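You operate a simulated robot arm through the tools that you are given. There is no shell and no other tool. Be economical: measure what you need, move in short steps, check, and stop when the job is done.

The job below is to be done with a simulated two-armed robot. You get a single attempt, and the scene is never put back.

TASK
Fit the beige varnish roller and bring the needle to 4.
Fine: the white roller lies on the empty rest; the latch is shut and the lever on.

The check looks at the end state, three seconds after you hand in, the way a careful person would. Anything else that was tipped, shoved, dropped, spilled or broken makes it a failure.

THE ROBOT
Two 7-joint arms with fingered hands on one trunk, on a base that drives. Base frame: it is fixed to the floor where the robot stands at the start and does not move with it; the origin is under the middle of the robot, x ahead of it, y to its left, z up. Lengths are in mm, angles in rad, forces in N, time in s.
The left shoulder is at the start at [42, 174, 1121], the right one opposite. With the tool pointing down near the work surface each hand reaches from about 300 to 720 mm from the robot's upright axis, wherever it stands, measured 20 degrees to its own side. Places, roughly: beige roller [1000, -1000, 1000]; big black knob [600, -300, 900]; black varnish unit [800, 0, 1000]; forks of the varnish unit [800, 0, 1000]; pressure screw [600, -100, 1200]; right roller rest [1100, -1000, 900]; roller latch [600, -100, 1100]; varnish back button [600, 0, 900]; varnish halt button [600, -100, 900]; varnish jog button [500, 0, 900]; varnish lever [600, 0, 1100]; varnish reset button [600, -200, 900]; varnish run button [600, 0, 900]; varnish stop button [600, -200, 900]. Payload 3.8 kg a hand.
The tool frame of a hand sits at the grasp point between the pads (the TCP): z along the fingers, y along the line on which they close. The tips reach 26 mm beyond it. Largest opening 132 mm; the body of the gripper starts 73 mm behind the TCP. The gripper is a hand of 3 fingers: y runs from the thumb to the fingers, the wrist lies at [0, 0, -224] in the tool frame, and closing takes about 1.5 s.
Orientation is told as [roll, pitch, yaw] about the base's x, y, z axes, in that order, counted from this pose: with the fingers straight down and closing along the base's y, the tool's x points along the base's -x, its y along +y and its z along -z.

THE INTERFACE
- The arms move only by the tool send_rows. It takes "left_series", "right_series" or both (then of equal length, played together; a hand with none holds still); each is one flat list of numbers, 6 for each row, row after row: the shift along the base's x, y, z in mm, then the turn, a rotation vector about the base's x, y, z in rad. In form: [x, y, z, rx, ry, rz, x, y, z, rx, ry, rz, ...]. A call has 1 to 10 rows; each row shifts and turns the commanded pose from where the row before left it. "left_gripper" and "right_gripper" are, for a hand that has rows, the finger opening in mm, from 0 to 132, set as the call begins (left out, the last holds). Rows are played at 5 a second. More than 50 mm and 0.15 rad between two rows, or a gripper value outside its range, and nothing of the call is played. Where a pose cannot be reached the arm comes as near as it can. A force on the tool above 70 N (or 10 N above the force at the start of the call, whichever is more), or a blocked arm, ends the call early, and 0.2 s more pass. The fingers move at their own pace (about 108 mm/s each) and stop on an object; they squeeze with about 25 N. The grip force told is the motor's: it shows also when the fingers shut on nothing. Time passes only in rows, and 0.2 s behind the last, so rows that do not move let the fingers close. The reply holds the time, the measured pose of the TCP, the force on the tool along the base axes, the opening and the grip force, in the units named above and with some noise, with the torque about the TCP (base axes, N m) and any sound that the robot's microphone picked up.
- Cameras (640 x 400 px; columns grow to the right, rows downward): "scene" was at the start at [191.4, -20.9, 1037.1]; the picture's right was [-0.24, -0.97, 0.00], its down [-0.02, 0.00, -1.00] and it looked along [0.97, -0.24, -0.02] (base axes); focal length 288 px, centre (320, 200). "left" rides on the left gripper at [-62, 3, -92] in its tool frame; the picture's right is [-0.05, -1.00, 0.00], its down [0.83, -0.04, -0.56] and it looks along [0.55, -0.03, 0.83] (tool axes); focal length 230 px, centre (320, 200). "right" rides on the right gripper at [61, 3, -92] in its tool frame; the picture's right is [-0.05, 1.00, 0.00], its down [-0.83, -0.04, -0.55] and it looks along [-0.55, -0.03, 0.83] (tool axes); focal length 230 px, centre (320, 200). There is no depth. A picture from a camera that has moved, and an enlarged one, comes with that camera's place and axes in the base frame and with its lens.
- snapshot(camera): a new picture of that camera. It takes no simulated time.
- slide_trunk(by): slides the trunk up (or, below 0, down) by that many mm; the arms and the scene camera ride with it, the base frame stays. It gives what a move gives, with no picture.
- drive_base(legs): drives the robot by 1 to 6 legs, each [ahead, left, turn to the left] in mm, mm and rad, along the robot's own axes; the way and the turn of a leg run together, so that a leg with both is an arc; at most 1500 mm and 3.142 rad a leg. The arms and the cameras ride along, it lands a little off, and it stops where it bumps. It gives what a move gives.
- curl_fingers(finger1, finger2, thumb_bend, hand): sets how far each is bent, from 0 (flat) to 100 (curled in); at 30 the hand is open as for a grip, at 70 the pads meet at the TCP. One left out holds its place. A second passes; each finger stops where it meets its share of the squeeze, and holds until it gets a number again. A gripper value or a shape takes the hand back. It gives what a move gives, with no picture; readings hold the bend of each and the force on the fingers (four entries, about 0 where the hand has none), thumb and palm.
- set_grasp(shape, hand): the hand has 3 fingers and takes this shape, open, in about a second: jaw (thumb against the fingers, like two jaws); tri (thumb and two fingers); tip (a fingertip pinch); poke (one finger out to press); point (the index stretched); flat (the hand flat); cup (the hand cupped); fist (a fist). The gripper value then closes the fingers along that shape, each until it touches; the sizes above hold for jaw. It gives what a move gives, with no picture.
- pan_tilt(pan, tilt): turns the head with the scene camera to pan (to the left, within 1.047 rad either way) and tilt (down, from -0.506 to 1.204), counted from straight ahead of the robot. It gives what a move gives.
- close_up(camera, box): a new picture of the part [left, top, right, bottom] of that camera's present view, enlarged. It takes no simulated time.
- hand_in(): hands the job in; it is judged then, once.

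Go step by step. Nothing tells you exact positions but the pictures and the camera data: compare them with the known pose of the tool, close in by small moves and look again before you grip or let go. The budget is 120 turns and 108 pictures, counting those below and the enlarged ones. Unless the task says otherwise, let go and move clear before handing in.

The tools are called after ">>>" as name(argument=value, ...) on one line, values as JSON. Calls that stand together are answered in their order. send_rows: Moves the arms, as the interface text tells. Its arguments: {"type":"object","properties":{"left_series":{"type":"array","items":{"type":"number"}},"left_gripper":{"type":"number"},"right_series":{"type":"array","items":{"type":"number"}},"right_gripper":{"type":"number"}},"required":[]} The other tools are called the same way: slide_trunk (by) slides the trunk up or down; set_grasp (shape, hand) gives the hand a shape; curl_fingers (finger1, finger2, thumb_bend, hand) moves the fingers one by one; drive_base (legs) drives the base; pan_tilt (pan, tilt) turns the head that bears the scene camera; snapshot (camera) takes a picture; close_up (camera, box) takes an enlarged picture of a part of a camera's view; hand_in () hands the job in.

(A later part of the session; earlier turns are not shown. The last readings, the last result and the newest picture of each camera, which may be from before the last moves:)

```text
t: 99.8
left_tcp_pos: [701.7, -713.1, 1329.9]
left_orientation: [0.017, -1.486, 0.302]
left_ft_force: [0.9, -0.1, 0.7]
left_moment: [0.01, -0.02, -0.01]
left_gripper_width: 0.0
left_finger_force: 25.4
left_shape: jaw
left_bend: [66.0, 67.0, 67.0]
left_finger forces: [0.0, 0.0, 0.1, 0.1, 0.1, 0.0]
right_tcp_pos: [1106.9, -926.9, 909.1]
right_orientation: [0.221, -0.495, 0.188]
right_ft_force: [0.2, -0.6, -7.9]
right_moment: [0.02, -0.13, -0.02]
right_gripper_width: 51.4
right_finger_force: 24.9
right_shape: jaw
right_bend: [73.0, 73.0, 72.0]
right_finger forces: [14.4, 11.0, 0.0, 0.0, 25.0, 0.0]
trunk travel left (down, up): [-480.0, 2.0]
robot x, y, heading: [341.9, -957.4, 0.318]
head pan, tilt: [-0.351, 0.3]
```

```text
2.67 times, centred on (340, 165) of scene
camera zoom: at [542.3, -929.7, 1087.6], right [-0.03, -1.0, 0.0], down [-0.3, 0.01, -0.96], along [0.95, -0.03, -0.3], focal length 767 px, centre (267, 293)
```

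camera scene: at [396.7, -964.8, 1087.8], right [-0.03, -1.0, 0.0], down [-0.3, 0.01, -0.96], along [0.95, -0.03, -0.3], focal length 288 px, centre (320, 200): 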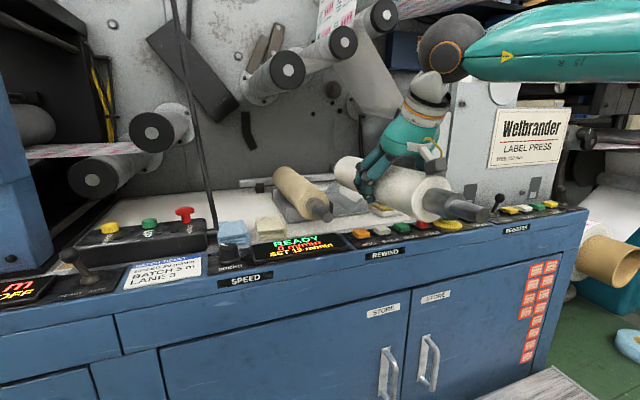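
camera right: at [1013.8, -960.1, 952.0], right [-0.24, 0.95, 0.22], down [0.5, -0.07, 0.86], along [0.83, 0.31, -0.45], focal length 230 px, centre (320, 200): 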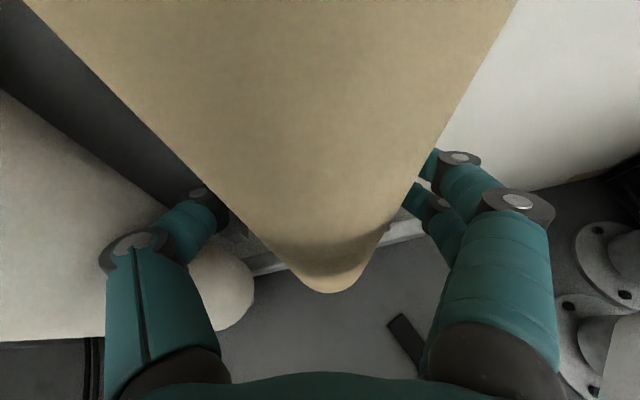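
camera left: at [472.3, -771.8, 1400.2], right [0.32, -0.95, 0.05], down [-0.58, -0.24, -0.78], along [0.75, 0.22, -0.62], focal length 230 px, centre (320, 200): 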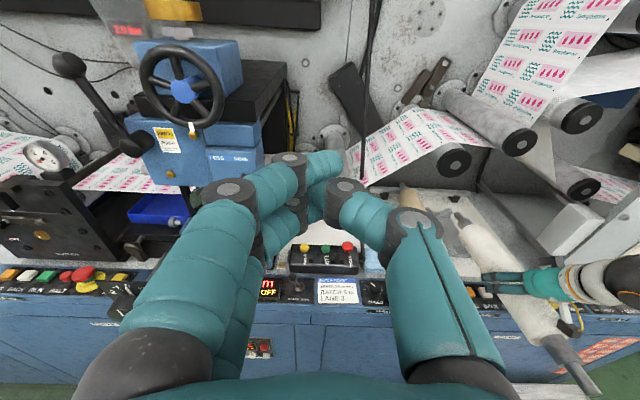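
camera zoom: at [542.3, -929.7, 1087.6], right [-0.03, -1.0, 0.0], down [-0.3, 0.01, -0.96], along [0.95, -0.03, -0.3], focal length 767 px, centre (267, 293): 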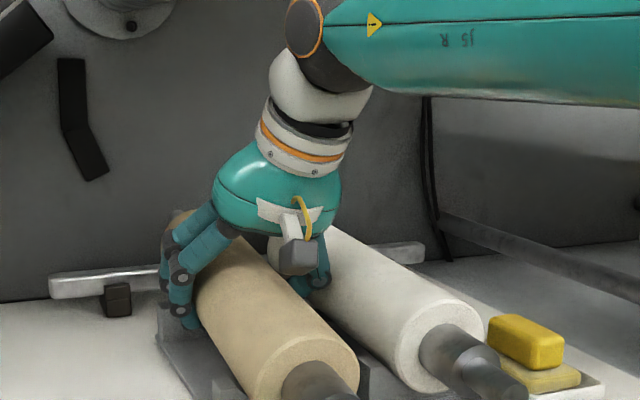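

Lifts at 7.9 N but about 16 mm nose-heavy. I'll set it back and regrip slightly nearer the front for balance.

>>> send_rows(right_series=[0, 0, -4, 0, 0, 0, 0, 0, -4, 0, 0, 0, 0, 0, -4, 0, 0, 0])

>>> send_rows(right_series=[0, 0, 0, 0, 0, 0, 0, 0, 0, 0, 0, 0, 0, 0, 0, 0, 0, 0, 0, 0, 0, 0, 0, 0, -7, -2.3, 1, 0, 0, 0, -7, -2.3, 1, 0, 0, 0], right_gripper=86)

>>> send_rows(right_series=[0, 0, 0, 0, 0, 0, 0, 0, 0, 0, 0, 0, 0, 0, 0, 0, 0, 0, 0, 0, 0, 0, 0, 0, 0, 0, 0, 0, 0, 0, 0, 0, 0, 0, 0, 0], right_gripper=25)

>>> send_rows(right_series=[0, 0, 3, 0, 0, 0, 0, 0, 3, 0, 0, 0, 0, 0, 3, 0, 0, 0, 0, 0, 3, 0, 0, 0])

```text
t: 100.6
left_tcp_pos: [702.1, -713.1, 1330.5]
left_orientation: [0.016, -1.486, 0.303]
left_ft_force: [0.1, -0.4, 0.3]
left_moment: [0.02, -0.02, 0.01]
left_gripper_width: 0.0
left_finger_force: 24.9
left_shape: jaw
left_bend: [66.0, 67.0, 67.0]
left_finger forces: [0.0, 0.0, 0.1, 0.1, 0.1, 0.0]
right_tcp_pos: [1107.6, -925.7, 897.7]
right_orientation: [0.219, -0.497, 0.184]
right_ft_force: [0.5, 0.4, -5.3]
right_moment: [-0.06, 0.06, -0.05]
right_gripper_width: 51.3
right_finger_force: 25.3
right_shape: jaw
right_bend: [73.0, 73.0, 72.0]
right_finger forces: [10.5, 12.6, 0.0, 0.0, 24.4, 0.0]
trunk travel left (down, up): [-480.0, 2.0]
robot x, y, heading: [344.7, -962.0, 0.32]
head pan, tilt: [-0.351, 0.3]
```

```text
t: 102.0
left_tcp_pos: [700.4, -713.2, 1329.9]
left_orientation: [0.012, -1.486, 0.306]
left_ft_force: [0.4, -0.2, 0.8]
left_moment: [0.02, 0.01, 0.0]
left_gripper_width: 0.1
left_finger_force: 24.9
left_shape: jaw
left_bend: [66.0, 67.0, 67.0]
left_finger forces: [0.1, 0.0, 0.0, 0.1, 0.0, 0.1]
right_tcp_pos: [1092.4, -929.9, 900.3]
right_orientation: [0.221, -0.499, 0.187]
right_ft_force: [0.6, 2.0, 1.1]
right_moment: [-0.13, -0.01, 0.06]
right_gripper_width: 85.9
right_finger_force: 0.0
right_shape: jaw
right_bend: [70.0, 70.0, 68.0]
right_finger forces: [0.0, 0.1, 0.1, 0.1, 2.2, 0.1]
trunk travel left (down, up): [-480.0, 2.0]
robot x, y, heading: [344.5, -963.4, 0.315]
head pan, tilt: [-0.351, 0.3]
```

```text
t: 103.4
left_tcp_pos: [701.2, -713.0, 1330.7]
left_orientation: [0.014, -1.485, 0.303]
left_ft_force: [0.9, 0.3, -0.4]
left_moment: [-0.02, 0.01, 0.0]
left_gripper_width: 0.0
left_finger_force: 25.3
left_shape: jaw
left_bend: [66.0, 67.0, 67.0]
left_finger forces: [0.0, 0.0, 0.0, 0.0, 0.0, 0.0]
right_tcp_pos: [1092.3, -931.3, 897.9]
right_orientation: [0.221, -0.497, 0.186]
right_ft_force: [-1.4, 0.1, 0.9]
right_moment: [0.02, 0.0, 0.13]
right_gripper_width: 53.6
right_finger_force: 25.0
right_shape: jaw
right_bend: [73.0, 73.0, 71.0]
right_finger forces: [10.9, 11.6, 0.1, 0.0, 23.4, 0.0]
trunk travel left (down, up): [-480.0, 2.0]
robot x, y, heading: [344.2, -959.1, 0.314]
head pan, tilt: [-0.351, 0.3]
```

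```text
t: 104.4
left_tcp_pos: [702.5, -713.3, 1329.5]
left_orientation: [0.015, -1.487, 0.301]
left_ft_force: [-0.3, -0.8, 0.0]
left_moment: [0.02, -0.02, -0.02]
left_gripper_width: 0.3
left_finger_force: 25.1
left_shape: jaw
left_bend: [66.0, 67.0, 67.0]
left_finger forces: [0.0, 0.0, 0.0, 0.0, 0.0, 0.1]
right_tcp_pos: [1094.4, -930.8, 911.5]
right_orientation: [0.219, -0.497, 0.186]
right_ft_force: [-1.0, -0.4, -8.2]
right_moment: [0.02, -0.01, 0.03]
right_gripper_width: 53.4
right_finger_force: 25.0
right_shape: jaw
right_bend: [73.0, 73.0, 71.0]
right_finger forces: [12.3, 11.3, 0.0, 0.1, 24.9, 0.1]
trunk travel left (down, up): [-480.0, 2.0]
robot x, y, heading: [344.4, -960.6, 0.313]
head pan, tilt: [-0.351, 0.3]
```

Perfectly balanced now. I'll lift clear of the V blocks, draw back from under the idlers, then raise and take out the lean.

>>> send_rows(right_series=[0, 0, 7, 0, 0, 0, 0, 0, 8, 0, 0, 0, -18, -6, 0, 0, 0, 0, -26, -8.5, 0, 0, 0, 0, -26, -8.5, 0, 0, 0, 0, -26, -8.5, 0, 0, 0, 0, -12, -4, 5, 0, 0, 0])

>>> send_rows(right_series=[0, 0, 15, -0.0475, -0.0155, 0, 0, 0, 20, -0.0475, -0.0155, 0, 0, 0, 20, -0.0475, -0.0155, 0, 0, 0, 15, -0.0475, -0.0155, 0])

>>> snapshot(camera="scene")

```text
t: 106.0
left_tcp_pos: [701.9, -714.4, 1330.5]
left_orientation: [0.015, -1.487, 0.301]
left_ft_force: [-0.6, 0.7, -0.4]
left_moment: [0.0, 0.0, -0.01]
left_gripper_width: 0.1
left_finger_force: 25.1
left_shape: jaw
left_bend: [66.0, 67.0, 67.0]
left_finger forces: [0.0, 0.0, 0.0, 0.0, 0.1, 0.1]
right_tcp_pos: [984.6, -966.9, 933.0]
right_orientation: [0.221, -0.497, 0.185]
right_ft_force: [0.4, -0.8, -7.8]
right_moment: [0.0, -0.06, 0.0]
right_gripper_width: 53.3
right_finger_force: 25.4
right_shape: jaw
right_bend: [73.0, 73.0, 71.0]
right_finger forces: [12.2, 11.2, 0.1, 0.1, 24.6, 0.1]
trunk travel left (down, up): [-480.0, 2.0]
robot x, y, heading: [345.4, -960.1, 0.312]
head pan, tilt: [-0.351, 0.3]
```

```text
t: 107.0
left_tcp_pos: [701.2, -713.6, 1329.7]
left_orientation: [0.013, -1.487, 0.304]
left_ft_force: [-0.1, 0.3, -0.3]
left_moment: [0.0, -0.03, 0.01]
left_gripper_width: 0.0
left_finger_force: 24.5
left_shape: jaw
left_bend: [66.0, 67.0, 67.0]
left_finger forces: [0.1, 0.0, 0.1, 0.1, 0.0, 0.1]
right_tcp_pos: [985.4, -965.7, 1002.4]
right_orientation: [-0.009, -0.511, 0.297]
right_ft_force: [0.1, -0.6, -8.9]
right_moment: [-0.03, -0.02, -0.03]
right_gripper_width: 53.2
right_finger_force: 25.2
right_shape: jaw
right_bend: [73.0, 73.0, 71.0]
right_finger forces: [12.4, 11.6, 0.0, 0.0, 23.5, 0.0]
trunk travel left (down, up): [-480.0, 2.0]
robot x, y, heading: [346.3, -963.7, 0.314]
head pan, tilt: [-0.351, 0.3]
```

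```text
24 pictures are left
camera scene: at [542.1, -929.5, 1087.6], right [-0.03, -1.0, 0.0], down [-0.3, 0.01, -0.96], along [0.95, -0.03, -0.3], focal length 288 px, centre (320, 200)
```

scene: 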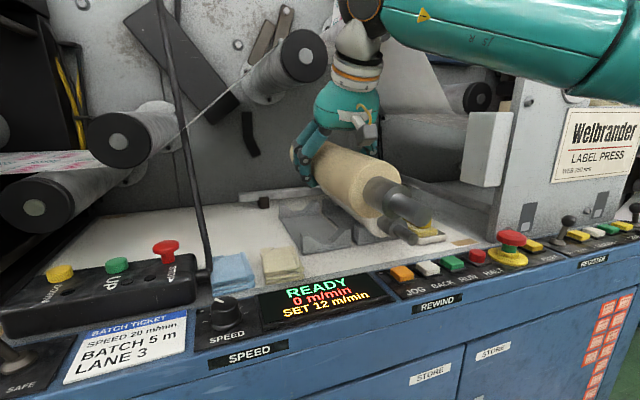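

Beige roller is free and level. Backing out from the bench, then raising it for the trip.

>>> drive_base(legs=[[-310, 0, 0]])

>>> send_rows(right_series=[0, 0, 20, 0, 0, 0, 0, 0, 35, 0, 0, 0, 0, 0, 40, 0, 0, 0, 0, 0, 40, 0, 0, 0, 0, 0, 40, 0, 0, 0, 0, 0, 40, 0, 0, 0, 0, 0, 30, 0, 0, 0])

>>> drive_base(legs=[[0, 973, 0]])

>>> pan_tilt(pan=-0.2, tilt=0.0)

>>> snapshot(camera="scene")

```text
t: 109.1
left_tcp_pos: [408.6, -810.2, 1330.4]
left_orientation: [0.016, -1.486, 0.303]
left_ft_force: [-0.3, 0.2, -0.3]
left_moment: [-0.01, 0.0, -0.01]
left_gripper_width: 0.0
left_finger_force: 24.7
left_shape: jaw
left_bend: [66.0, 67.0, 67.0]
left_finger forces: [0.0, 0.0, 0.0, 0.1, 0.0, 0.1]
right_tcp_pos: [691.8, -1062.8, 1002.3]
right_orientation: [-0.006, -0.512, 0.296]
right_ft_force: [-0.5, -0.9, -8.5]
right_moment: [0.01, -0.02, -0.01]
right_gripper_width: 53.2
right_finger_force: 24.6
right_shape: jaw
right_bend: [73.0, 73.0, 71.0]
right_finger forces: [12.5, 11.4, 0.0, 0.0, 23.4, 0.1]
trunk travel left (down, up): [-480.0, 2.0]
robot x, y, heading: [49.3, -1059.5, 0.311]
head pan, tilt: [-0.351, 0.3]
```

```text
t: 110.7
left_tcp_pos: [407.1, -809.8, 1330.4]
left_orientation: [0.012, -1.488, 0.305]
left_ft_force: [0.5, -0.1, -0.6]
left_moment: [-0.02, -0.02, -0.03]
left_gripper_width: 0.0
left_finger_force: 25.6
left_shape: jaw
left_bend: [66.0, 67.0, 67.0]
left_finger forces: [0.1, 0.0, 0.0, 0.0, 0.0, 0.0]
right_tcp_pos: [689.8, -1061.5, 1247.3]
right_orientation: [-0.008, -0.513, 0.296]
right_ft_force: [-0.4, -0.9, -8.5]
right_moment: [-0.03, -0.03, -0.02]
right_gripper_width: 53.3
right_finger_force: 25.3
right_shape: jaw
right_bend: [73.0, 73.0, 72.0]
right_finger forces: [12.3, 11.3, 0.0, 0.0, 23.0, 0.1]
trunk travel left (down, up): [-480.0, 2.0]
robot x, y, heading: [50.5, -1057.5, 0.317]
head pan, tilt: [-0.351, 0.3]
```

```text
t: 119.6
left_tcp_pos: [99.8, 116.4, 1331.3]
left_orientation: [0.015, -1.486, 0.309]
left_ft_force: [0.1, 0.4, 0.0]
left_moment: [0.01, -0.01, -0.02]
left_gripper_width: 0.1
left_finger_force: 25.0
left_shape: jaw
left_bend: [66.0, 67.0, 67.0]
left_finger forces: [0.1, 0.0, 0.0, 0.0, 0.0, 0.0]
right_tcp_pos: [384.4, -133.2, 1246.5]
right_orientation: [-0.008, -0.51, 0.303]
right_ft_force: [-0.2, -0.2, -8.8]
right_moment: [-0.01, -0.04, 0.01]
right_gripper_width: 53.1
right_finger_force: 25.2
right_shape: jaw
right_bend: [73.0, 73.0, 72.0]
right_finger forces: [12.4, 11.1, 0.0, 0.1, 22.8, 0.0]
trunk travel left (down, up): [-480.0, 2.0]
robot x, y, heading: [-252.9, -132.9, 0.324]
head pan, tilt: [-0.351, 0.3]
```

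```text
t: 120.4
left_tcp_pos: [100.6, 116.7, 1328.9]
left_orientation: [0.016, -1.485, 0.305]
left_ft_force: [-0.1, 0.7, -0.5]
left_moment: [0.02, 0.0, 0.01]
left_gripper_width: 0.1
left_finger_force: 25.2
left_shape: jaw
left_bend: [66.0, 67.0, 67.0]
left_finger forces: [0.0, 0.1, 0.1, 0.0, 0.1, 0.1]
right_tcp_pos: [385.3, -132.6, 1244.5]
right_orientation: [-0.005, -0.51, 0.303]
right_ft_force: [0.1, 0.6, -8.6]
right_moment: [0.02, 0.0, 0.01]
right_gripper_width: 53.1
right_finger_force: 24.8
right_shape: jaw
right_bend: [73.0, 73.0, 72.0]
right_finger forces: [12.4, 11.1, 0.0, 0.1, 22.9, 0.0]
trunk travel left (down, up): [-480.0, 2.0]
robot x, y, heading: [-255.1, -134.7, 0.32]
head pan, tilt: [-0.201, 0.0]
```

```text
23 pictures are left
camera scene: at [-61.8, -87.0, 1115.2], right [0.12, -0.99, 0.0], down [0.0, 0.0, -1.0], along [0.99, 0.12, 0.0], focal length 288 px, centre (320, 200)
```

scene: 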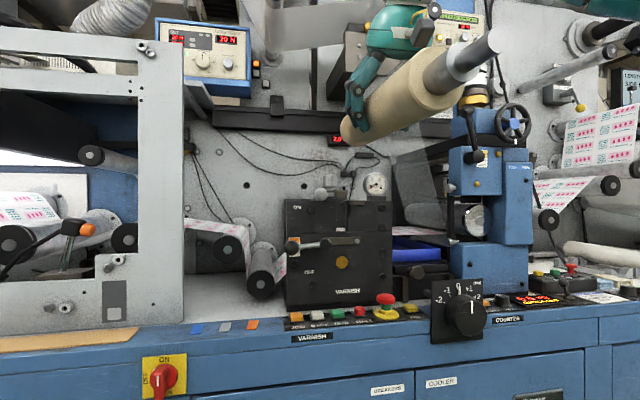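

Roller is level and steady at z 1245, in line with the unit. Driving forward so it comes over the forks.

>>> drive_base(legs=[[455, -4, -0.005]])

>>> snapshot(camera="scene")

>>> snapshot(camera="left")

```text
t: 123.2
left_tcp_pos: [536.3, 256.3, 1330.4]
left_orientation: [0.025, -1.488, 0.297]
left_ft_force: [-3.0, -4.9, -1.6]
left_moment: [0.05, -0.05, 0.23]
left_gripper_width: 0.0
left_finger_force: 25.0
left_shape: jaw
left_bend: [66.0, 67.0, 67.0]
left_finger forces: [5.6, 0.0, 0.1, 0.0, 0.0, 0.0]
right_tcp_pos: [820.6, 5.3, 1246.3]
right_orientation: [-0.007, -0.512, 0.301]
right_ft_force: [0.2, 0.2, -8.0]
right_moment: [-0.01, -0.04, 0.04]
right_gripper_width: 53.0
right_finger_force: 25.0
right_shape: jaw
right_bend: [73.0, 73.0, 72.0]
right_finger forces: [12.4, 11.2, 0.0, 0.0, 22.9, 0.0]
trunk travel left (down, up): [-480.0, 2.0]
robot x, y, heading: [180.7, 8.3, 0.319]
head pan, tilt: [-0.201, 0.0]
```

```text
22 pictures are left
camera scene: at [373.6, 52.9, 1115.5], right [0.12, -0.99, 0.0], down [0.0, 0.0, -1.0], along [0.99, 0.12, 0.0], focal length 288 px, centre (320, 200)
```

scene: 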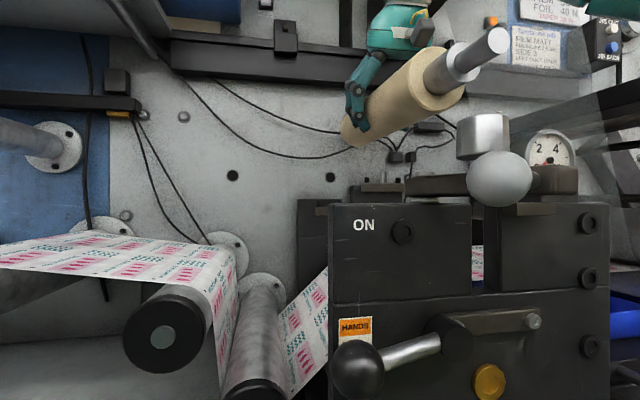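

```text
21 pictures are left
camera left: at [452.3, 232.2, 1400.3], right [0.32, -0.95, 0.05], down [-0.58, -0.24, -0.78], along [0.75, 0.22, -0.62], focal length 230 px, centre (320, 200)
```

left: 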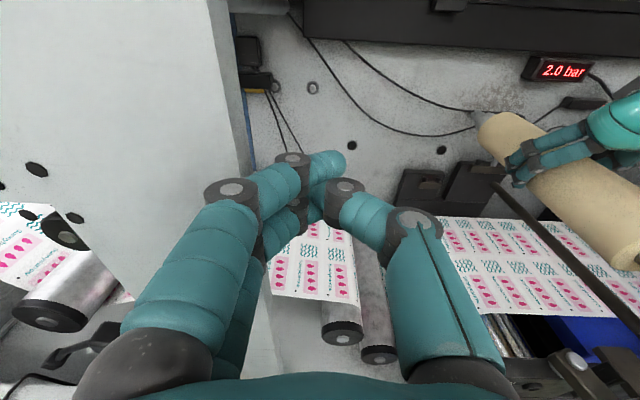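

The roller is over the forks exactly at the stored spot. The left hand brushes the side frame, so I move it away to the right while lowering the roller to z 1120.

>>> send_rows(right_series=[0, 0, 0, 0, 0, 0, 0, 0, -25, 0, 0, 0, 0, 0, -25, 0, 0, 0, 0, 0, -25, 0, 0, 0, 0, 0, -25, 0, 0, 0, 0, 0, -26, 0, 0, 0], left_series=[6, -24, 0, 0, 0, 0, 6, -24, 0, 0, 0, 0, 0, 0, 0, 0, 0, 0, 0, 0, 0, 0, 0, 0, 0, 0, 0, 0, 0, 0, 0, 0, 0, 0, 0, 0])

>>> close_up(camera="scene", box=[320, 80, 620, 300])

>>> snapshot(camera="right")

```text
t: 124.6
left_tcp_pos: [549.1, 209.8, 1330.1]
left_orientation: [0.018, -1.486, 0.302]
left_ft_force: [0.4, -0.5, -0.1]
left_moment: [0.03, -0.03, -0.05]
left_gripper_width: 0.0
left_finger_force: 25.5
left_shape: jaw
left_bend: [66.0, 67.0, 67.0]
left_finger forces: [0.0, 0.0, 0.0, 0.1, 0.0, 0.0]
right_tcp_pos: [821.0, 5.5, 1118.6]
right_orientation: [-0.007, -0.512, 0.3]
right_ft_force: [0.5, 0.5, -8.5]
right_moment: [-0.01, 0.0, -0.03]
right_gripper_width: 52.7
right_finger_force: 25.1
right_shape: jaw
right_bend: [73.0, 73.0, 72.0]
right_finger forces: [11.3, 11.8, 0.0, 0.0, 22.6, 0.1]
trunk travel left (down, up): [-480.0, 2.0]
robot x, y, heading: [181.3, 12.4, 0.324]
head pan, tilt: [-0.201, 0.0]
```

```text
1.82 times, centred on (470, 190) of scene
camera zoom: at [374.3, 53.7, 1115.2], right [0.12, -0.99, 0.0], down [0.0, 0.0, -1.0], along [0.99, 0.12, 0.0], focal length 523 px, centre (47, 218)
```

zoom: 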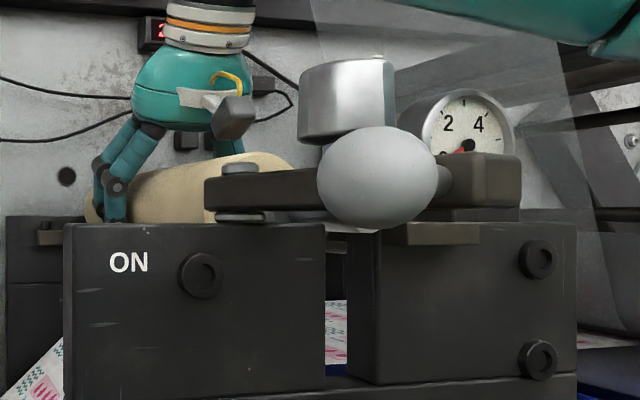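

```text
19 pictures are left
camera right: at [725.2, -19.6, 1168.5], right [-0.25, 0.97, 0.02], down [0.44, 0.1, 0.89], along [0.86, 0.23, -0.45], focal length 230 px, centre (320, 200)
```

right: 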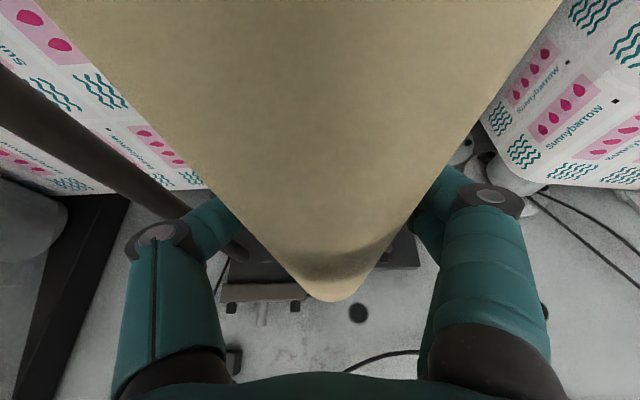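

Everything is clear of the open latch bar. Lowering into the forks in small steps.

>>> send_rows(right_series=[0, 0, -10, 0, 0, 0, 0, 0, -10, 0, 0, 0, 0, 0, -10, 0, 0, 0, 0, 0, -8, 0, 0, 0, 0, 0, -7, 0, 0, 0])

>>> close_up(camera="scene", box=[320, 80, 620, 300])

```text
t: 125.8
left_tcp_pos: [549.3, 208.6, 1330.4]
left_orientation: [0.018, -1.486, 0.302]
left_ft_force: [-0.2, 0.6, 0.3]
left_moment: [0.0, -0.03, 0.02]
left_gripper_width: 0.0
left_finger_force: 25.1
left_shape: jaw
left_bend: [66.0, 67.0, 67.0]
left_finger forces: [0.0, 0.0, 0.1, 0.1, 0.0, 0.0]
right_tcp_pos: [819.8, 5.6, 1074.6]
right_orientation: [-0.009, -0.51, 0.301]
right_ft_force: [0.5, 0.8, -8.5]
right_moment: [-0.03, -0.02, 0.02]
right_gripper_width: 52.6
right_finger_force: 26.1
right_shape: jaw
right_bend: [73.0, 73.0, 72.0]
right_finger forces: [12.3, 11.5, 0.0, 0.1, 23.3, 0.1]
trunk travel left (down, up): [-480.0, 2.0]
robot x, y, heading: [181.6, 7.6, 0.317]
head pan, tilt: [-0.201, 0.0]
```

```text
1.82 times, centred on (470, 190) of scene
camera zoom: at [374.0, 53.7, 1115.3], right [0.12, -0.99, 0.0], down [0.0, 0.0, -1.0], along [0.99, 0.12, 0.0], focal length 523 px, centre (47, 218)
```

zoom: 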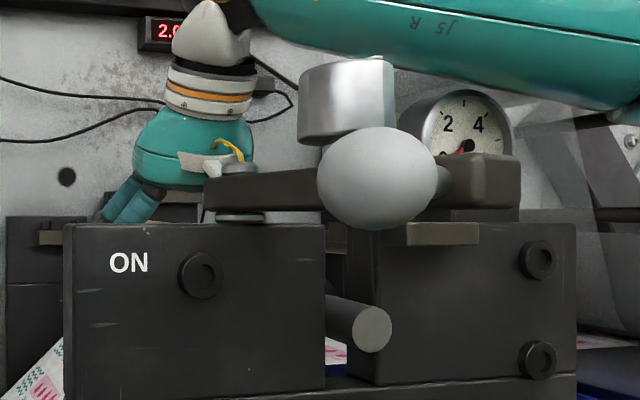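

The journal is in the slot with no contact force. Continuing down gently until it seats.

>>> send_rows(right_series=[0, 0, -5, 0, 0, 0, 0, 0, -5, 0, 0, 0, 0, 0, -4, 0, 0, 0, 0, 0, -4, 0, 0, 0])

>>> send_rows(right_series=[0, 0, -3, 0, 0, 0, 0, 0, -2, 0, 0, 0])

>>> close_up(camera="scene", box=[320, 80, 620, 300])

```text
t: 126.8
left_tcp_pos: [546.8, 209.5, 1333.4]
left_orientation: [0.007, -1.494, 0.316]
left_ft_force: [0.6, 0.5, -0.1]
left_moment: [0.03, 0.04, -0.01]
left_gripper_width: 0.0
left_finger_force: 25.0
left_shape: jaw
left_bend: [66.0, 67.0, 67.0]
left_finger forces: [0.0, 0.0, 0.0, 0.0, 0.0, 0.0]
right_tcp_pos: [824.9, 7.7, 1077.2]
right_orientation: [-0.003, -0.543, 0.294]
right_ft_force: [0.1, 0.5, -9.3]
right_moment: [0.06, -0.05, -0.03]
right_gripper_width: 52.7
right_finger_force: 24.9
right_shape: jaw
right_bend: [73.0, 73.0, 72.0]
right_finger forces: [12.5, 11.4, 0.0, 0.0, 23.0, 0.1]
trunk travel left (down, up): [-480.0, 2.0]
robot x, y, heading: [180.0, 5.2, 0.322]
head pan, tilt: [-0.201, 0.0]
```

```text
t: 127.4
left_tcp_pos: [547.5, 210.2, 1332.7]
left_orientation: [-0.001, -1.492, 0.321]
left_ft_force: [0.2, -0.1, 0.9]
left_moment: [0.01, -0.02, -0.03]
left_gripper_width: 0.3
left_finger_force: 25.0
left_shape: jaw
left_bend: [66.0, 67.0, 67.0]
left_finger forces: [0.1, 0.1, 0.0, 0.0, 0.1, 0.0]
right_tcp_pos: [827.9, 8.4, 1078.7]
right_orientation: [0.003, -0.555, 0.291]
right_ft_force: [-0.7, -0.5, -8.3]
right_moment: [-0.02, -0.02, 0.01]
right_gripper_width: 52.4
right_finger_force: 25.1
right_shape: jaw
right_bend: [73.0, 73.0, 72.0]
right_finger forces: [12.3, 11.4, 0.0, 0.0, 23.0, 0.0]
trunk travel left (down, up): [-480.0, 2.0]
robot x, y, heading: [179.5, 8.8, 0.323]
head pan, tilt: [-0.201, 0.0]
```

```text
1.82 times, centred on (470, 190) of scene
camera zoom: at [374.4, 55.4, 1116.6], right [0.12, -0.99, 0.0], down [0.0, 0.0, -1.0], along [0.99, 0.12, 0.0], focal length 523 px, centre (47, 218)
```

zoom: 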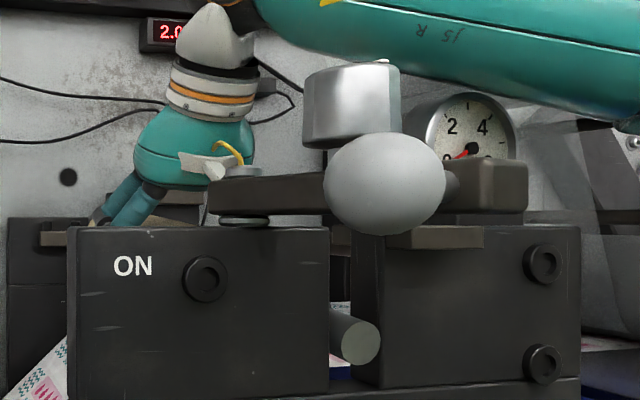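

The hand isn't going down: the right forearm is resting on the gauge because the elbow sticks out. I'll lift right away and then re-stand further back so the arm is straighter.

>>> send_rows(right_series=[0, 0, 20, 0, 0, 0, 0, 0, 20, 0, 0, 0, 0, 0, 20, 0, 0, 0, 0, 0, 20, 0, 0, 0, 0, 0, 20, 0, 0, 0])

>>> snapshot(camera="scene")

```text
t: 128.6
left_tcp_pos: [548.9, 209.9, 1330.0]
left_orientation: [0.014, -1.486, 0.309]
left_ft_force: [0.0, 0.2, 0.5]
left_moment: [0.04, 0.01, 0.02]
left_gripper_width: 0.0
left_finger_force: 24.8
left_shape: jaw
left_bend: [66.0, 67.0, 67.0]
left_finger forces: [0.0, 0.0, 0.1, 0.1, 0.0, 0.1]
right_tcp_pos: [821.8, 7.1, 1150.1]
right_orientation: [-0.009, -0.509, 0.301]
right_ft_force: [-0.1, 0.1, -9.0]
right_moment: [-0.03, -0.05, -0.03]
right_gripper_width: 52.5
right_finger_force: 25.2
right_shape: jaw
right_bend: [73.0, 73.0, 72.0]
right_finger forces: [12.5, 11.8, 0.0, 0.0, 23.3, 0.0]
trunk travel left (down, up): [-480.0, 2.0]
robot x, y, heading: [183.7, 11.0, 0.32]
head pan, tilt: [-0.201, 0.0]
```

```text
16 pictures are left
camera scene: at [374.2, 54.3, 1115.1], right [0.12, -0.99, 0.0], down [0.0, 0.0, -1.0], along [0.99, 0.12, 0.0], focal length 288 px, centre (320, 200)
```

scene: 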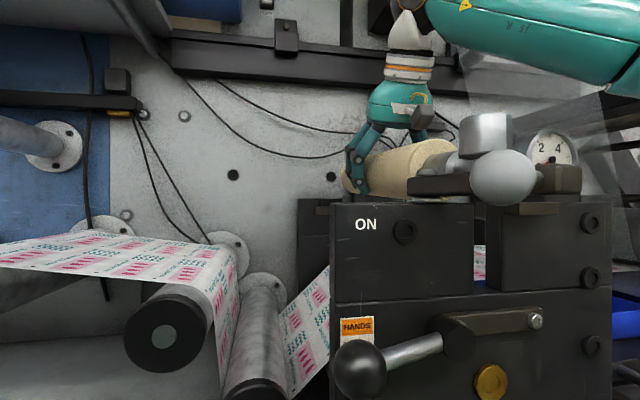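

Roller back up safely at z 1150. I'll step the base back in three 45 mm steps, feeding the arm forward each time.

>>> send_rows(right_series=[0, 0, 12, 0, 0, 0, 0, 0, 12, 0, 0, 0])

>>> drive_base(legs=[[-45, 10, 0]])

>>> send_rows(right_series=[23, 2.2, 0, 0, 0, 0, 23, 2.2, 0, 0, 0, 0])

>>> drive_base(legs=[[-45, 10, 0]])

>>> send_rows(right_series=[23, 2.2, 0, 0, 0, 0, 23, 2.2, 0, 0, 0, 0])

>>> drive_base(legs=[[-45, 10, 0]])

>>> send_rows(right_series=[23, 2.2, 0, 0, 0, 0, 23, 2.2, 0, 0, 0, 0])

```text
t: 129.2
left_tcp_pos: [548.1, 208.9, 1330.0]
left_orientation: [0.018, -1.488, 0.307]
left_ft_force: [-0.3, 0.3, -0.4]
left_moment: [0.0, 0.02, -0.03]
left_gripper_width: 0.0
left_finger_force: 25.3
left_shape: jaw
left_bend: [66.0, 67.0, 67.0]
left_finger forces: [0.0, 0.0, 0.0, 0.0, 0.1, 0.1]
right_tcp_pos: [821.1, 5.6, 1176.2]
right_orientation: [-0.007, -0.509, 0.303]
right_ft_force: [-0.4, -0.5, -8.4]
right_moment: [-0.04, -0.02, 0.01]
right_gripper_width: 52.5
right_finger_force: 24.8
right_shape: jaw
right_bend: [73.0, 73.0, 72.0]
right_finger forces: [12.3, 11.8, 0.0, 0.1, 23.2, 0.1]
trunk travel left (down, up): [-480.0, 2.0]
robot x, y, heading: [180.7, 11.0, 0.322]
head pan, tilt: [-0.201, 0.0]
```

```text
t: 130.1
left_tcp_pos: [505.2, 204.2, 1328.4]
left_orientation: [0.021, -1.484, 0.3]
left_ft_force: [-0.5, 0.0, -0.3]
left_moment: [-0.01, -0.01, 0.02]
left_gripper_width: 0.0
left_finger_force: 24.9
left_shape: jaw
left_bend: [66.0, 67.0, 67.0]
left_finger forces: [0.0, 0.0, 0.1, 0.1, 0.0, 0.1]
right_tcp_pos: [777.7, 1.9, 1174.0]
right_orientation: [-0.01, -0.506, 0.302]
right_ft_force: [0.2, -0.2, -8.2]
right_moment: [-0.04, -0.05, -0.01]
right_gripper_width: 52.6
right_finger_force: 25.0
right_shape: jaw
right_bend: [73.0, 73.0, 72.0]
right_finger forces: [12.4, 11.7, 0.0, 0.0, 23.3, 0.0]
trunk travel left (down, up): [-480.0, 2.0]
robot x, y, heading: [136.3, 5.1, 0.32]
head pan, tilt: [-0.201, 0.0]
```

```text
t: 130.7
left_tcp_pos: [503.4, 204.4, 1329.9]
left_orientation: [0.016, -1.485, 0.306]
left_ft_force: [0.4, 0.2, -0.4]
left_moment: [0.02, 0.02, 0.0]
left_gripper_width: 0.0
left_finger_force: 24.5
left_shape: jaw
left_bend: [66.0, 67.0, 67.0]
left_finger forces: [0.0, 0.1, 0.0, 0.1, 0.0, 0.1]
right_tcp_pos: [821.1, 7.1, 1174.1]
right_orientation: [-0.008, -0.507, 0.299]
right_ft_force: [0.3, -0.3, -8.7]
right_moment: [-0.03, 0.02, -0.02]
right_gripper_width: 52.3
right_finger_force: 24.6
right_shape: jaw
right_bend: [73.0, 73.0, 72.0]
right_finger forces: [12.0, 11.9, 0.0, 0.0, 23.1, 0.0]
trunk travel left (down, up): [-480.0, 2.0]
robot x, y, heading: [135.0, 8.7, 0.32]
head pan, tilt: [-0.201, 0.0]
```

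```text
t: 131.6
left_tcp_pos: [462.0, 199.9, 1328.6]
left_orientation: [0.022, -1.482, 0.299]
left_ft_force: [-0.2, -0.7, -0.3]
left_moment: [-0.01, -0.01, 0.01]
left_gripper_width: 0.0
left_finger_force: 24.7
left_shape: jaw
left_bend: [66.0, 67.0, 67.0]
left_finger forces: [0.0, 0.0, 0.1, 0.0, 0.1, 0.1]
right_tcp_pos: [778.1, 0.8, 1171.4]
right_orientation: [-0.01, -0.505, 0.299]
right_ft_force: [1.1, 0.1, -8.2]
right_moment: [-0.03, -0.05, -0.01]
right_gripper_width: 52.2
right_finger_force: 25.6
right_shape: jaw
right_bend: [73.0, 73.0, 72.0]
right_finger forces: [12.3, 11.7, 0.0, 0.0, 23.1, 0.0]
trunk travel left (down, up): [-480.0, 2.0]
robot x, y, heading: [90.8, -1.7, 0.32]
head pan, tilt: [-0.201, 0.0]
```

```text
t: 132.2
left_tcp_pos: [459.7, 201.0, 1329.0]
left_orientation: [0.016, -1.485, 0.306]
left_ft_force: [-0.8, 0.7, 0.7]
left_moment: [-0.05, -0.02, -0.01]
left_gripper_width: 0.0
left_finger_force: 25.0
left_shape: jaw
left_bend: [66.0, 67.0, 67.0]
left_finger forces: [0.0, 0.0, 0.0, 0.0, 0.1, 0.0]
right_tcp_pos: [823.4, 6.8, 1173.4]
right_orientation: [-0.01, -0.508, 0.3]
right_ft_force: [-0.1, -0.2, -8.5]
right_moment: [-0.04, -0.01, -0.01]
right_gripper_width: 52.2
right_finger_force: 24.7
right_shape: jaw
right_bend: [73.0, 73.0, 72.0]
right_finger forces: [12.1, 11.6, 0.0, 0.0, 22.8, 0.1]
trunk travel left (down, up): [-480.0, 2.0]
robot x, y, heading: [93.5, 0.6, 0.32]
head pan, tilt: [-0.201, 0.0]
```

```text
t: 133.1
left_tcp_pos: [416.3, 195.9, 1328.0]
left_orientation: [0.026, -1.479, 0.296]
left_ft_force: [0.3, 1.0, -0.2]
left_moment: [0.01, 0.0, -0.03]
left_gripper_width: 0.0
left_finger_force: 24.9
left_shape: jaw
left_bend: [66.0, 67.0, 67.0]
left_finger forces: [0.0, 0.1, 0.0, 0.0, 0.0, 0.1]
right_tcp_pos: [780.8, 2.1, 1170.6]
right_orientation: [-0.01, -0.503, 0.301]
right_ft_force: [0.8, -0.4, -8.4]
right_moment: [-0.02, -0.01, -0.01]
right_gripper_width: 52.3
right_finger_force: 25.1
right_shape: jaw
right_bend: [73.0, 73.0, 72.0]
right_finger forces: [12.1, 11.5, 0.0, 0.0, 22.8, 0.0]
trunk travel left (down, up): [-480.0, 2.0]
robot x, y, heading: [47.6, -4.9, 0.319]
head pan, tilt: [-0.201, 0.0]
```

```text
t: 133.7
left_tcp_pos: [414.2, 194.5, 1328.8]
left_orientation: [0.024, -1.483, 0.301]
left_ft_force: [0.0, -0.5, -0.1]
left_moment: [-0.01, 0.02, -0.02]
left_gripper_width: 0.0
left_finger_force: 25.2
left_shape: jaw
left_bend: [66.0, 67.0, 67.0]
left_finger forces: [0.1, 0.0, 0.1, 0.0, 0.1, 0.0]
right_tcp_pos: [815.3, 0.7, 1167.7]
right_orientation: [-0.01, -0.507, 0.3]
right_ft_force: [-0.3, -0.4, -9.0]
right_moment: [-0.02, -0.03, 0.01]
right_gripper_width: 52.0
right_finger_force: 24.9
right_shape: jaw
right_bend: [73.0, 73.0, 72.0]
right_finger forces: [12.7, 11.2, 0.0, 0.1, 22.6, 0.0]
right hand out of reach, approached as far as the arm can: row 2
trunk travel left (down, up): [-480.0, 2.0]
robot x, y, heading: [44.2, -7.2, 0.321]
head pan, tilt: [-0.201, 0.0]
```

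The arm is nearly straight now. Lowering, with a small correction back onto the fork position.

>>> send_rows(right_series=[0, 0, -15, 0, 0, 0, 0, 0, -15, 0, 0, 0, 3, 2, -15, 0, 0, 0, 3.4, 2.2, -15, 0, 0, 0])

>>> send_rows(right_series=[0, 0, -10, 0, 0, 0, 0, 0, -10, 0, 0, 0, 0, 0, -10, 0, 0, 0])

>>> close_up(camera="scene", box=[320, 60, 560, 240])

```text
t: 134.7
left_tcp_pos: [414.7, 195.9, 1328.1]
left_orientation: [0.024, -1.485, 0.301]
left_ft_force: [0.2, -0.6, 0.2]
left_moment: [0.01, 0.0, -0.03]
left_gripper_width: 0.0
left_finger_force: 25.5
left_shape: jaw
left_bend: [66.0, 67.0, 67.0]
left_finger forces: [0.0, 0.1, 0.1, 0.1, 0.0, 0.0]
right_tcp_pos: [820.7, 5.5, 1107.5]
right_orientation: [-0.009, -0.504, 0.301]
right_ft_force: [-1.5, 1.8, -7.1]
right_moment: [-0.08, 0.11, -0.05]
right_gripper_width: 52.1
right_finger_force: 24.4
right_shape: jaw
right_bend: [73.0, 73.0, 72.0]
right_finger forces: [10.7, 12.8, 0.1, 0.1, 22.2, 0.0]
trunk travel left (down, up): [-480.0, 2.0]
robot x, y, heading: [44.6, -5.2, 0.322]
head pan, tilt: [-0.201, 0.0]
```

```text
t: 135.5
left_tcp_pos: [415.8, 195.5, 1328.3]
left_orientation: [0.025, -1.484, 0.298]
left_ft_force: [-0.1, 0.6, -0.2]
left_moment: [0.01, -0.04, 0.02]
left_gripper_width: 0.1
left_finger_force: 25.1
left_shape: jaw
left_bend: [66.0, 67.0, 67.0]
left_finger forces: [0.0, 0.1, 0.1, 0.0, 0.0, 0.0]
right_tcp_pos: [821.9, 4.0, 1075.9]
right_orientation: [-0.012, -0.505, 0.299]
right_ft_force: [0.9, -0.8, -9.1]
right_moment: [0.01, -0.09, 0.02]
right_gripper_width: 51.7
right_finger_force: 25.4
right_shape: jaw
right_bend: [73.0, 73.0, 72.0]
right_finger forces: [13.0, 10.9, 0.0, 0.1, 22.9, 0.0]
trunk travel left (down, up): [-480.0, 2.0]
robot x, y, heading: [47.8, -8.3, 0.318]
head pan, tilt: [-0.201, 0.0]
```

```text
2.22 times, centred on (440, 150) of scene
camera zoom: at [239.3, 39.9, 1114.9], right [0.12, -0.99, 0.0], down [0.0, 0.0, -1.0], along [0.99, 0.12, 0.0], focal length 640 px, centre (53, 311)
```

zoom: 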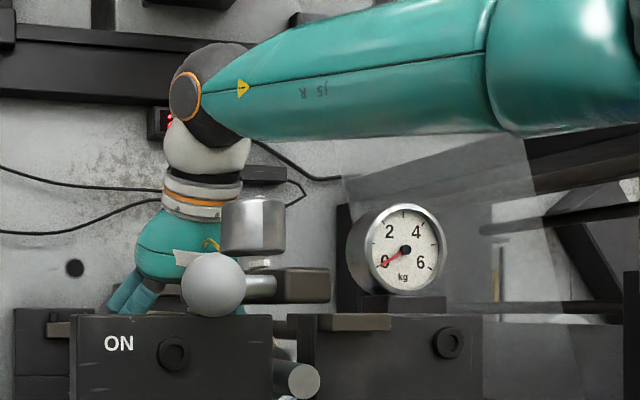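

Good clearance over the gauge now. Continuing down to seat the roller.

>>> send_rows(right_series=[0, 0, -5, 0, 0, 0, 0, 0, -5, 0, 0, 0, 0, 0, -4, 0, 0, 0, 0, 0, -4, 0, 0, 0])

>>> send_rows(right_series=[0, 0, -3, 0, 0, 0, 0, 0, -2, 0, 0, 0])

```text
t: 136.5
left_tcp_pos: [413.9, 194.9, 1328.3]
left_orientation: [0.023, -1.485, 0.297]
left_ft_force: [-0.1, -0.2, -0.2]
left_moment: [0.01, 0.01, -0.01]
left_gripper_width: 0.0
left_finger_force: 24.7
left_shape: jaw
left_bend: [66.0, 67.0, 67.0]
left_finger forces: [0.0, 0.0, 0.1, 0.1, 0.1, 0.0]
right_tcp_pos: [822.6, 4.1, 1058.9]
right_orientation: [-0.009, -0.507, 0.299]
right_ft_force: [-0.2, 0.1, -8.8]
right_moment: [0.0, -0.04, 0.02]
right_gripper_width: 51.9
right_finger_force: 25.4
right_shape: jaw
right_bend: [73.0, 73.0, 72.0]
right_finger forces: [11.8, 11.4, 0.1, 0.0, 22.9, 0.1]
trunk travel left (down, up): [-480.0, 2.0]
robot x, y, heading: [45.9, -5.1, 0.324]
head pan, tilt: [-0.201, 0.0]
```

```text
t: 137.1
left_tcp_pos: [413.7, 194.8, 1329.2]
left_orientation: [0.022, -1.482, 0.298]
left_ft_force: [-0.3, 1.6, -0.1]
left_moment: [-0.05, 0.02, -0.02]
left_gripper_width: 0.0
left_finger_force: 24.9
left_shape: jaw
left_bend: [66.0, 67.0, 67.0]
left_finger forces: [0.0, 0.0, 0.0, 0.0, 0.0, 0.0]
right_tcp_pos: [822.2, 4.8, 1054.8]
right_orientation: [-0.008, -0.506, 0.298]
right_ft_force: [0.5, -0.5, -8.3]
right_moment: [0.0, -0.04, 0.0]
right_gripper_width: 51.7
right_finger_force: 24.9
right_shape: jaw
right_bend: [73.0, 73.0, 72.0]
right_finger forces: [11.9, 11.3, 0.1, 0.1, 22.7, 0.0]
trunk travel left (down, up): [-480.0, 2.0]
robot x, y, heading: [46.1, -2.7, 0.319]
head pan, tilt: [-0.201, 0.0]
```

Still hanging free at 1054.8. Continuing in 2 mm steps to feel the seat.

>>> send_rows(right_series=[0, 0, -2, 0, 0, 0, 0, 0, -2, 0, 0, 0, 0, 0, -2, 0, 0, 0])

>>> send_rows(right_series=[0, 0, -2, 0, 0, 0])

>>> close_up(camera="scene", box=[340, 140, 560, 300])

```text
t: 137.9
left_tcp_pos: [414.3, 194.6, 1328.5]
left_orientation: [0.022, -1.483, 0.297]
left_ft_force: [-1.3, -0.6, -1.4]
left_moment: [-0.04, 0.03, 0.01]
left_gripper_width: 0.1
left_finger_force: 24.9
left_shape: jaw
left_bend: [66.0, 67.0, 67.0]
left_finger forces: [0.0, 0.1, 0.0, 0.1, 0.0, 0.1]
right_tcp_pos: [821.5, 4.5, 1048.2]
right_orientation: [-0.009, -0.507, 0.301]
right_ft_force: [0.2, -0.1, -8.3]
right_moment: [-0.01, -0.03, -0.01]
right_gripper_width: 51.6
right_finger_force: 25.2
right_shape: jaw
right_bend: [73.0, 73.0, 72.0]
right_finger forces: [11.9, 11.4, 0.0, 0.0, 22.6, 0.0]
trunk travel left (down, up): [-480.0, 2.0]
robot x, y, heading: [45.3, -4.4, 0.322]
head pan, tilt: [-0.201, 0.0]
```

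```text
t: 138.3
left_tcp_pos: [414.6, 196.6, 1327.6]
left_orientation: [0.024, -1.484, 0.299]
left_ft_force: [0.2, 0.9, 0.6]
left_moment: [-0.02, -0.04, -0.05]
left_gripper_width: 0.0
left_finger_force: 24.9
left_shape: jaw
left_bend: [66.0, 67.0, 67.0]
left_finger forces: [0.0, 0.0, 0.0, 0.0, 0.0, 0.0]
right_tcp_pos: [822.3, 4.8, 1047.2]
right_orientation: [-0.012, -0.506, 0.3]
right_ft_force: [0.5, 0.0, -8.7]
right_moment: [0.01, -0.01, -0.01]
right_gripper_width: 51.9
right_finger_force: 24.9
right_shape: jaw
right_bend: [73.0, 73.0, 72.0]
right_finger forces: [11.8, 11.3, 0.1, 0.0, 22.7, 0.0]
trunk travel left (down, up): [-480.0, 2.0]
robot x, y, heading: [43.9, -4.5, 0.32]
head pan, tilt: [-0.201, 0.0]
```

```text
2.50 times, centred on (450, 220) of scene
camera zoom: at [239.1, 40.0, 1115.3], right [0.12, -0.99, 0.0], down [0.0, 0.0, -1.0], along [0.99, 0.12, 0.0], focal length 719 px, centre (-5, 150)
```

zoom: 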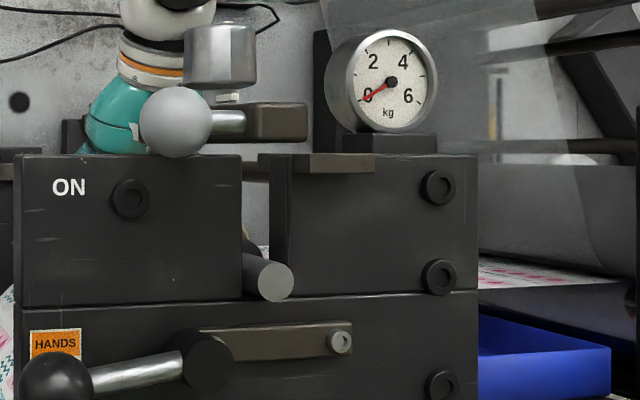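

The journal end is at the same height the white one had, so it's about to seat. A few more 2 mm steps.

>>> send_rows(right_series=[0, 0, -2, 0, 0, 0, 0, 0, -2, 0, 0, 0])

>>> send_rows(right_series=[0, 0, -2, 0, 0, 0, 0, 0, -1, 0, 0, 0])

```text
t: 138.9
left_tcp_pos: [414.1, 195.7, 1329.1]
left_orientation: [0.025, -1.483, 0.3]
left_ft_force: [-0.6, -0.5, 0.4]
left_moment: [0.01, -0.02, 0.0]
left_gripper_width: 0.2
left_finger_force: 24.7
left_shape: jaw
left_bend: [66.0, 67.0, 67.0]
left_finger forces: [0.0, 0.0, 0.0, 0.0, 0.0, 0.1]
right_tcp_pos: [821.7, 5.1, 1044.2]
right_orientation: [-0.008, -0.508, 0.301]
right_ft_force: [0.1, 1.2, -8.0]
right_moment: [0.01, -0.06, 0.01]
right_gripper_width: 51.5
right_finger_force: 25.0
right_shape: jaw
right_bend: [73.0, 73.0, 72.0]
right_finger forces: [11.0, 11.8, 0.0, 0.0, 22.5, 0.1]
trunk travel left (down, up): [-480.0, 2.0]
robot x, y, heading: [44.4, -7.4, 0.321]
head pan, tilt: [-0.201, 0.0]
```

```text
t: 139.5
left_tcp_pos: [412.9, 195.2, 1329.8]
left_orientation: [0.021, -1.486, 0.3]
left_ft_force: [-0.4, -0.3, 0.2]
left_moment: [-0.01, 0.0, -0.03]
left_gripper_width: 0.1
left_finger_force: 24.7
left_shape: jaw
left_bend: [66.0, 67.0, 67.0]
left_finger forces: [0.0, 0.0, 0.1, 0.0, 0.1, 0.1]
right_tcp_pos: [821.6, 3.0, 1042.9]
right_orientation: [-0.01, -0.51, 0.299]
right_ft_force: [0.7, -1.5, -0.5]
right_moment: [-0.04, -0.05, 0.0]
right_gripper_width: 51.7
right_finger_force: 25.0
right_shape: jaw
right_bend: [74.0, 73.0, 72.0]
right_finger forces: [9.6, 10.9, 0.0, 0.0, 21.3, 0.0]
trunk travel left (down, up): [-480.0, 2.0]
robot x, y, heading: [43.5, -4.3, 0.32]
head pan, tilt: [-0.201, 0.0]
```

It now takes the weight. One more small press to confirm both ends sit, with a look from the wrist camera.

>>> send_rows(right_series=[0, 0, -1.5, 0, 0, 0])

>>> snapshot(camera="right")

```text
t: 139.9
left_tcp_pos: [412.7, 194.6, 1330.1]
left_orientation: [0.023, -1.488, 0.3]
left_ft_force: [0.3, 0.0, 0.0]
left_moment: [-0.03, 0.03, 0.03]
left_gripper_width: 0.0
left_finger_force: 25.6
left_shape: jaw
left_bend: [66.0, 67.0, 67.0]
left_finger forces: [0.0, 0.0, 0.0, 0.0, 0.0, 0.0]
right_tcp_pos: [821.2, 5.2, 1041.9]
right_orientation: [-0.008, -0.512, 0.298]
right_ft_force: [1.1, -0.3, 4.7]
right_moment: [0.02, -0.07, 0.03]
right_gripper_width: 51.3
right_finger_force: 25.0
right_shape: jaw
right_bend: [74.0, 73.0, 72.0]
right_finger forces: [8.6, 10.4, 0.0, 0.1, 21.1, 0.0]
trunk travel left (down, up): [-480.0, 2.0]
robot x, y, heading: [44.8, -3.8, 0.319]
head pan, tilt: [-0.201, 0.0]
```

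```text
13 pictures are left
camera right: at [725.3, -21.0, 1091.8], right [-0.25, 0.97, 0.02], down [0.44, 0.1, 0.89], along [0.86, 0.23, -0.45], focal length 230 px, centre (320, 200)
```

right: 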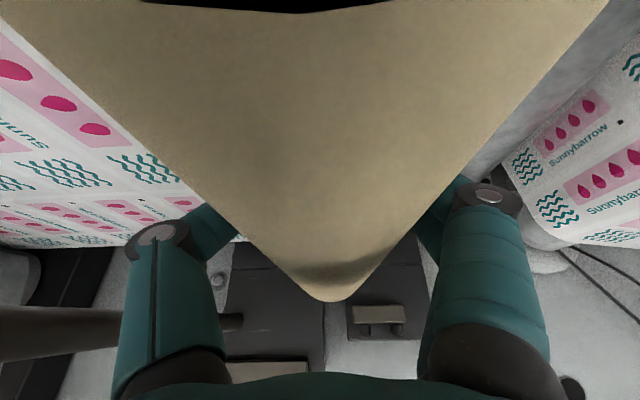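

Seated between the rear fork blocks and in the front slot, balanced. Opening the hand and rising straight up a little.

>>> send_rows(right_series=[0, 0, 0, 0, 0, 0, 0, 0, 0, 0, 0, 0, 0, 0, 0, 0, 0, 0, 0, 0, 0, 0, 0, 0, 0, 0, 1, 0, 0, 0], right_gripper=86)

>>> send_rows(right_series=[0, 0, 8, 0, 0, 0, 0, 0, 12, 0, 0, 0, 0, 0, 20, 0, 0, 0, 0, 0, 20, 0, 0, 0])

>>> snapshot(camera="right")

```text
t: 141.1
left_tcp_pos: [412.6, 196.2, 1329.3]
left_orientation: [0.022, -1.484, 0.302]
left_ft_force: [0.2, 0.5, -0.1]
left_moment: [0.02, -0.03, 0.03]
left_gripper_width: 0.0
left_finger_force: 25.1
left_shape: jaw
left_bend: [66.0, 67.0, 67.0]
left_finger forces: [0.0, 0.0, 0.0, 0.2, 0.1, 0.0]
right_tcp_pos: [820.8, 5.0, 1040.9]
right_orientation: [-0.009, -0.508, 0.301]
right_ft_force: [-0.2, -0.2, 0.4]
right_moment: [0.02, -0.02, 0.0]
right_gripper_width: 85.8
right_finger_force: 0.1
right_shape: jaw
right_bend: [70.0, 70.0, 68.0]
right_finger forces: [0.0, 0.0, 0.0, 0.0, 0.0, 0.0]
trunk travel left (down, up): [-480.0, 2.0]
robot x, y, heading: [44.7, -4.3, 0.321]
head pan, tilt: [-0.201, 0.0]
```

```text
t: 142.1
left_tcp_pos: [413.3, 195.1, 1329.2]
left_orientation: [0.017, -1.485, 0.303]
left_ft_force: [0.1, 1.0, 0.6]
left_moment: [0.02, 0.03, -0.01]
left_gripper_width: 0.0
left_finger_force: 24.9
left_shape: jaw
left_bend: [66.0, 67.0, 67.0]
left_finger forces: [0.0, 0.0, 0.0, 0.0, 0.1, 0.0]
right_tcp_pos: [819.9, 4.8, 1102.1]
right_orientation: [-0.011, -0.511, 0.301]
right_ft_force: [0.1, -0.1, 1.7]
right_moment: [-0.01, 0.0, 0.0]
right_gripper_width: 85.8
right_finger_force: 0.1
right_shape: jaw
right_bend: [70.0, 70.0, 68.0]
right_finger forces: [0.0, 0.0, 0.0, 0.1, 0.1, 0.0]
trunk travel left (down, up): [-480.0, 2.0]
robot x, y, heading: [45.6, -4.6, 0.325]
head pan, tilt: [-0.201, 0.0]
```

```text
12 pictures are left
camera right: at [724.8, -20.9, 1151.0], right [-0.25, 0.97, 0.02], down [0.45, 0.1, 0.89], along [0.86, 0.23, -0.46], focal length 230 px, centre (320, 200)
```

right: 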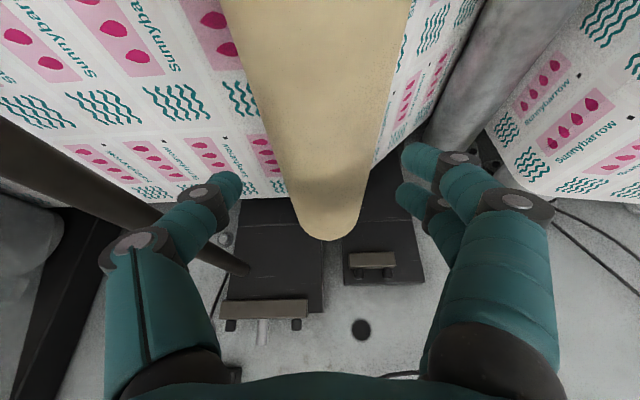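

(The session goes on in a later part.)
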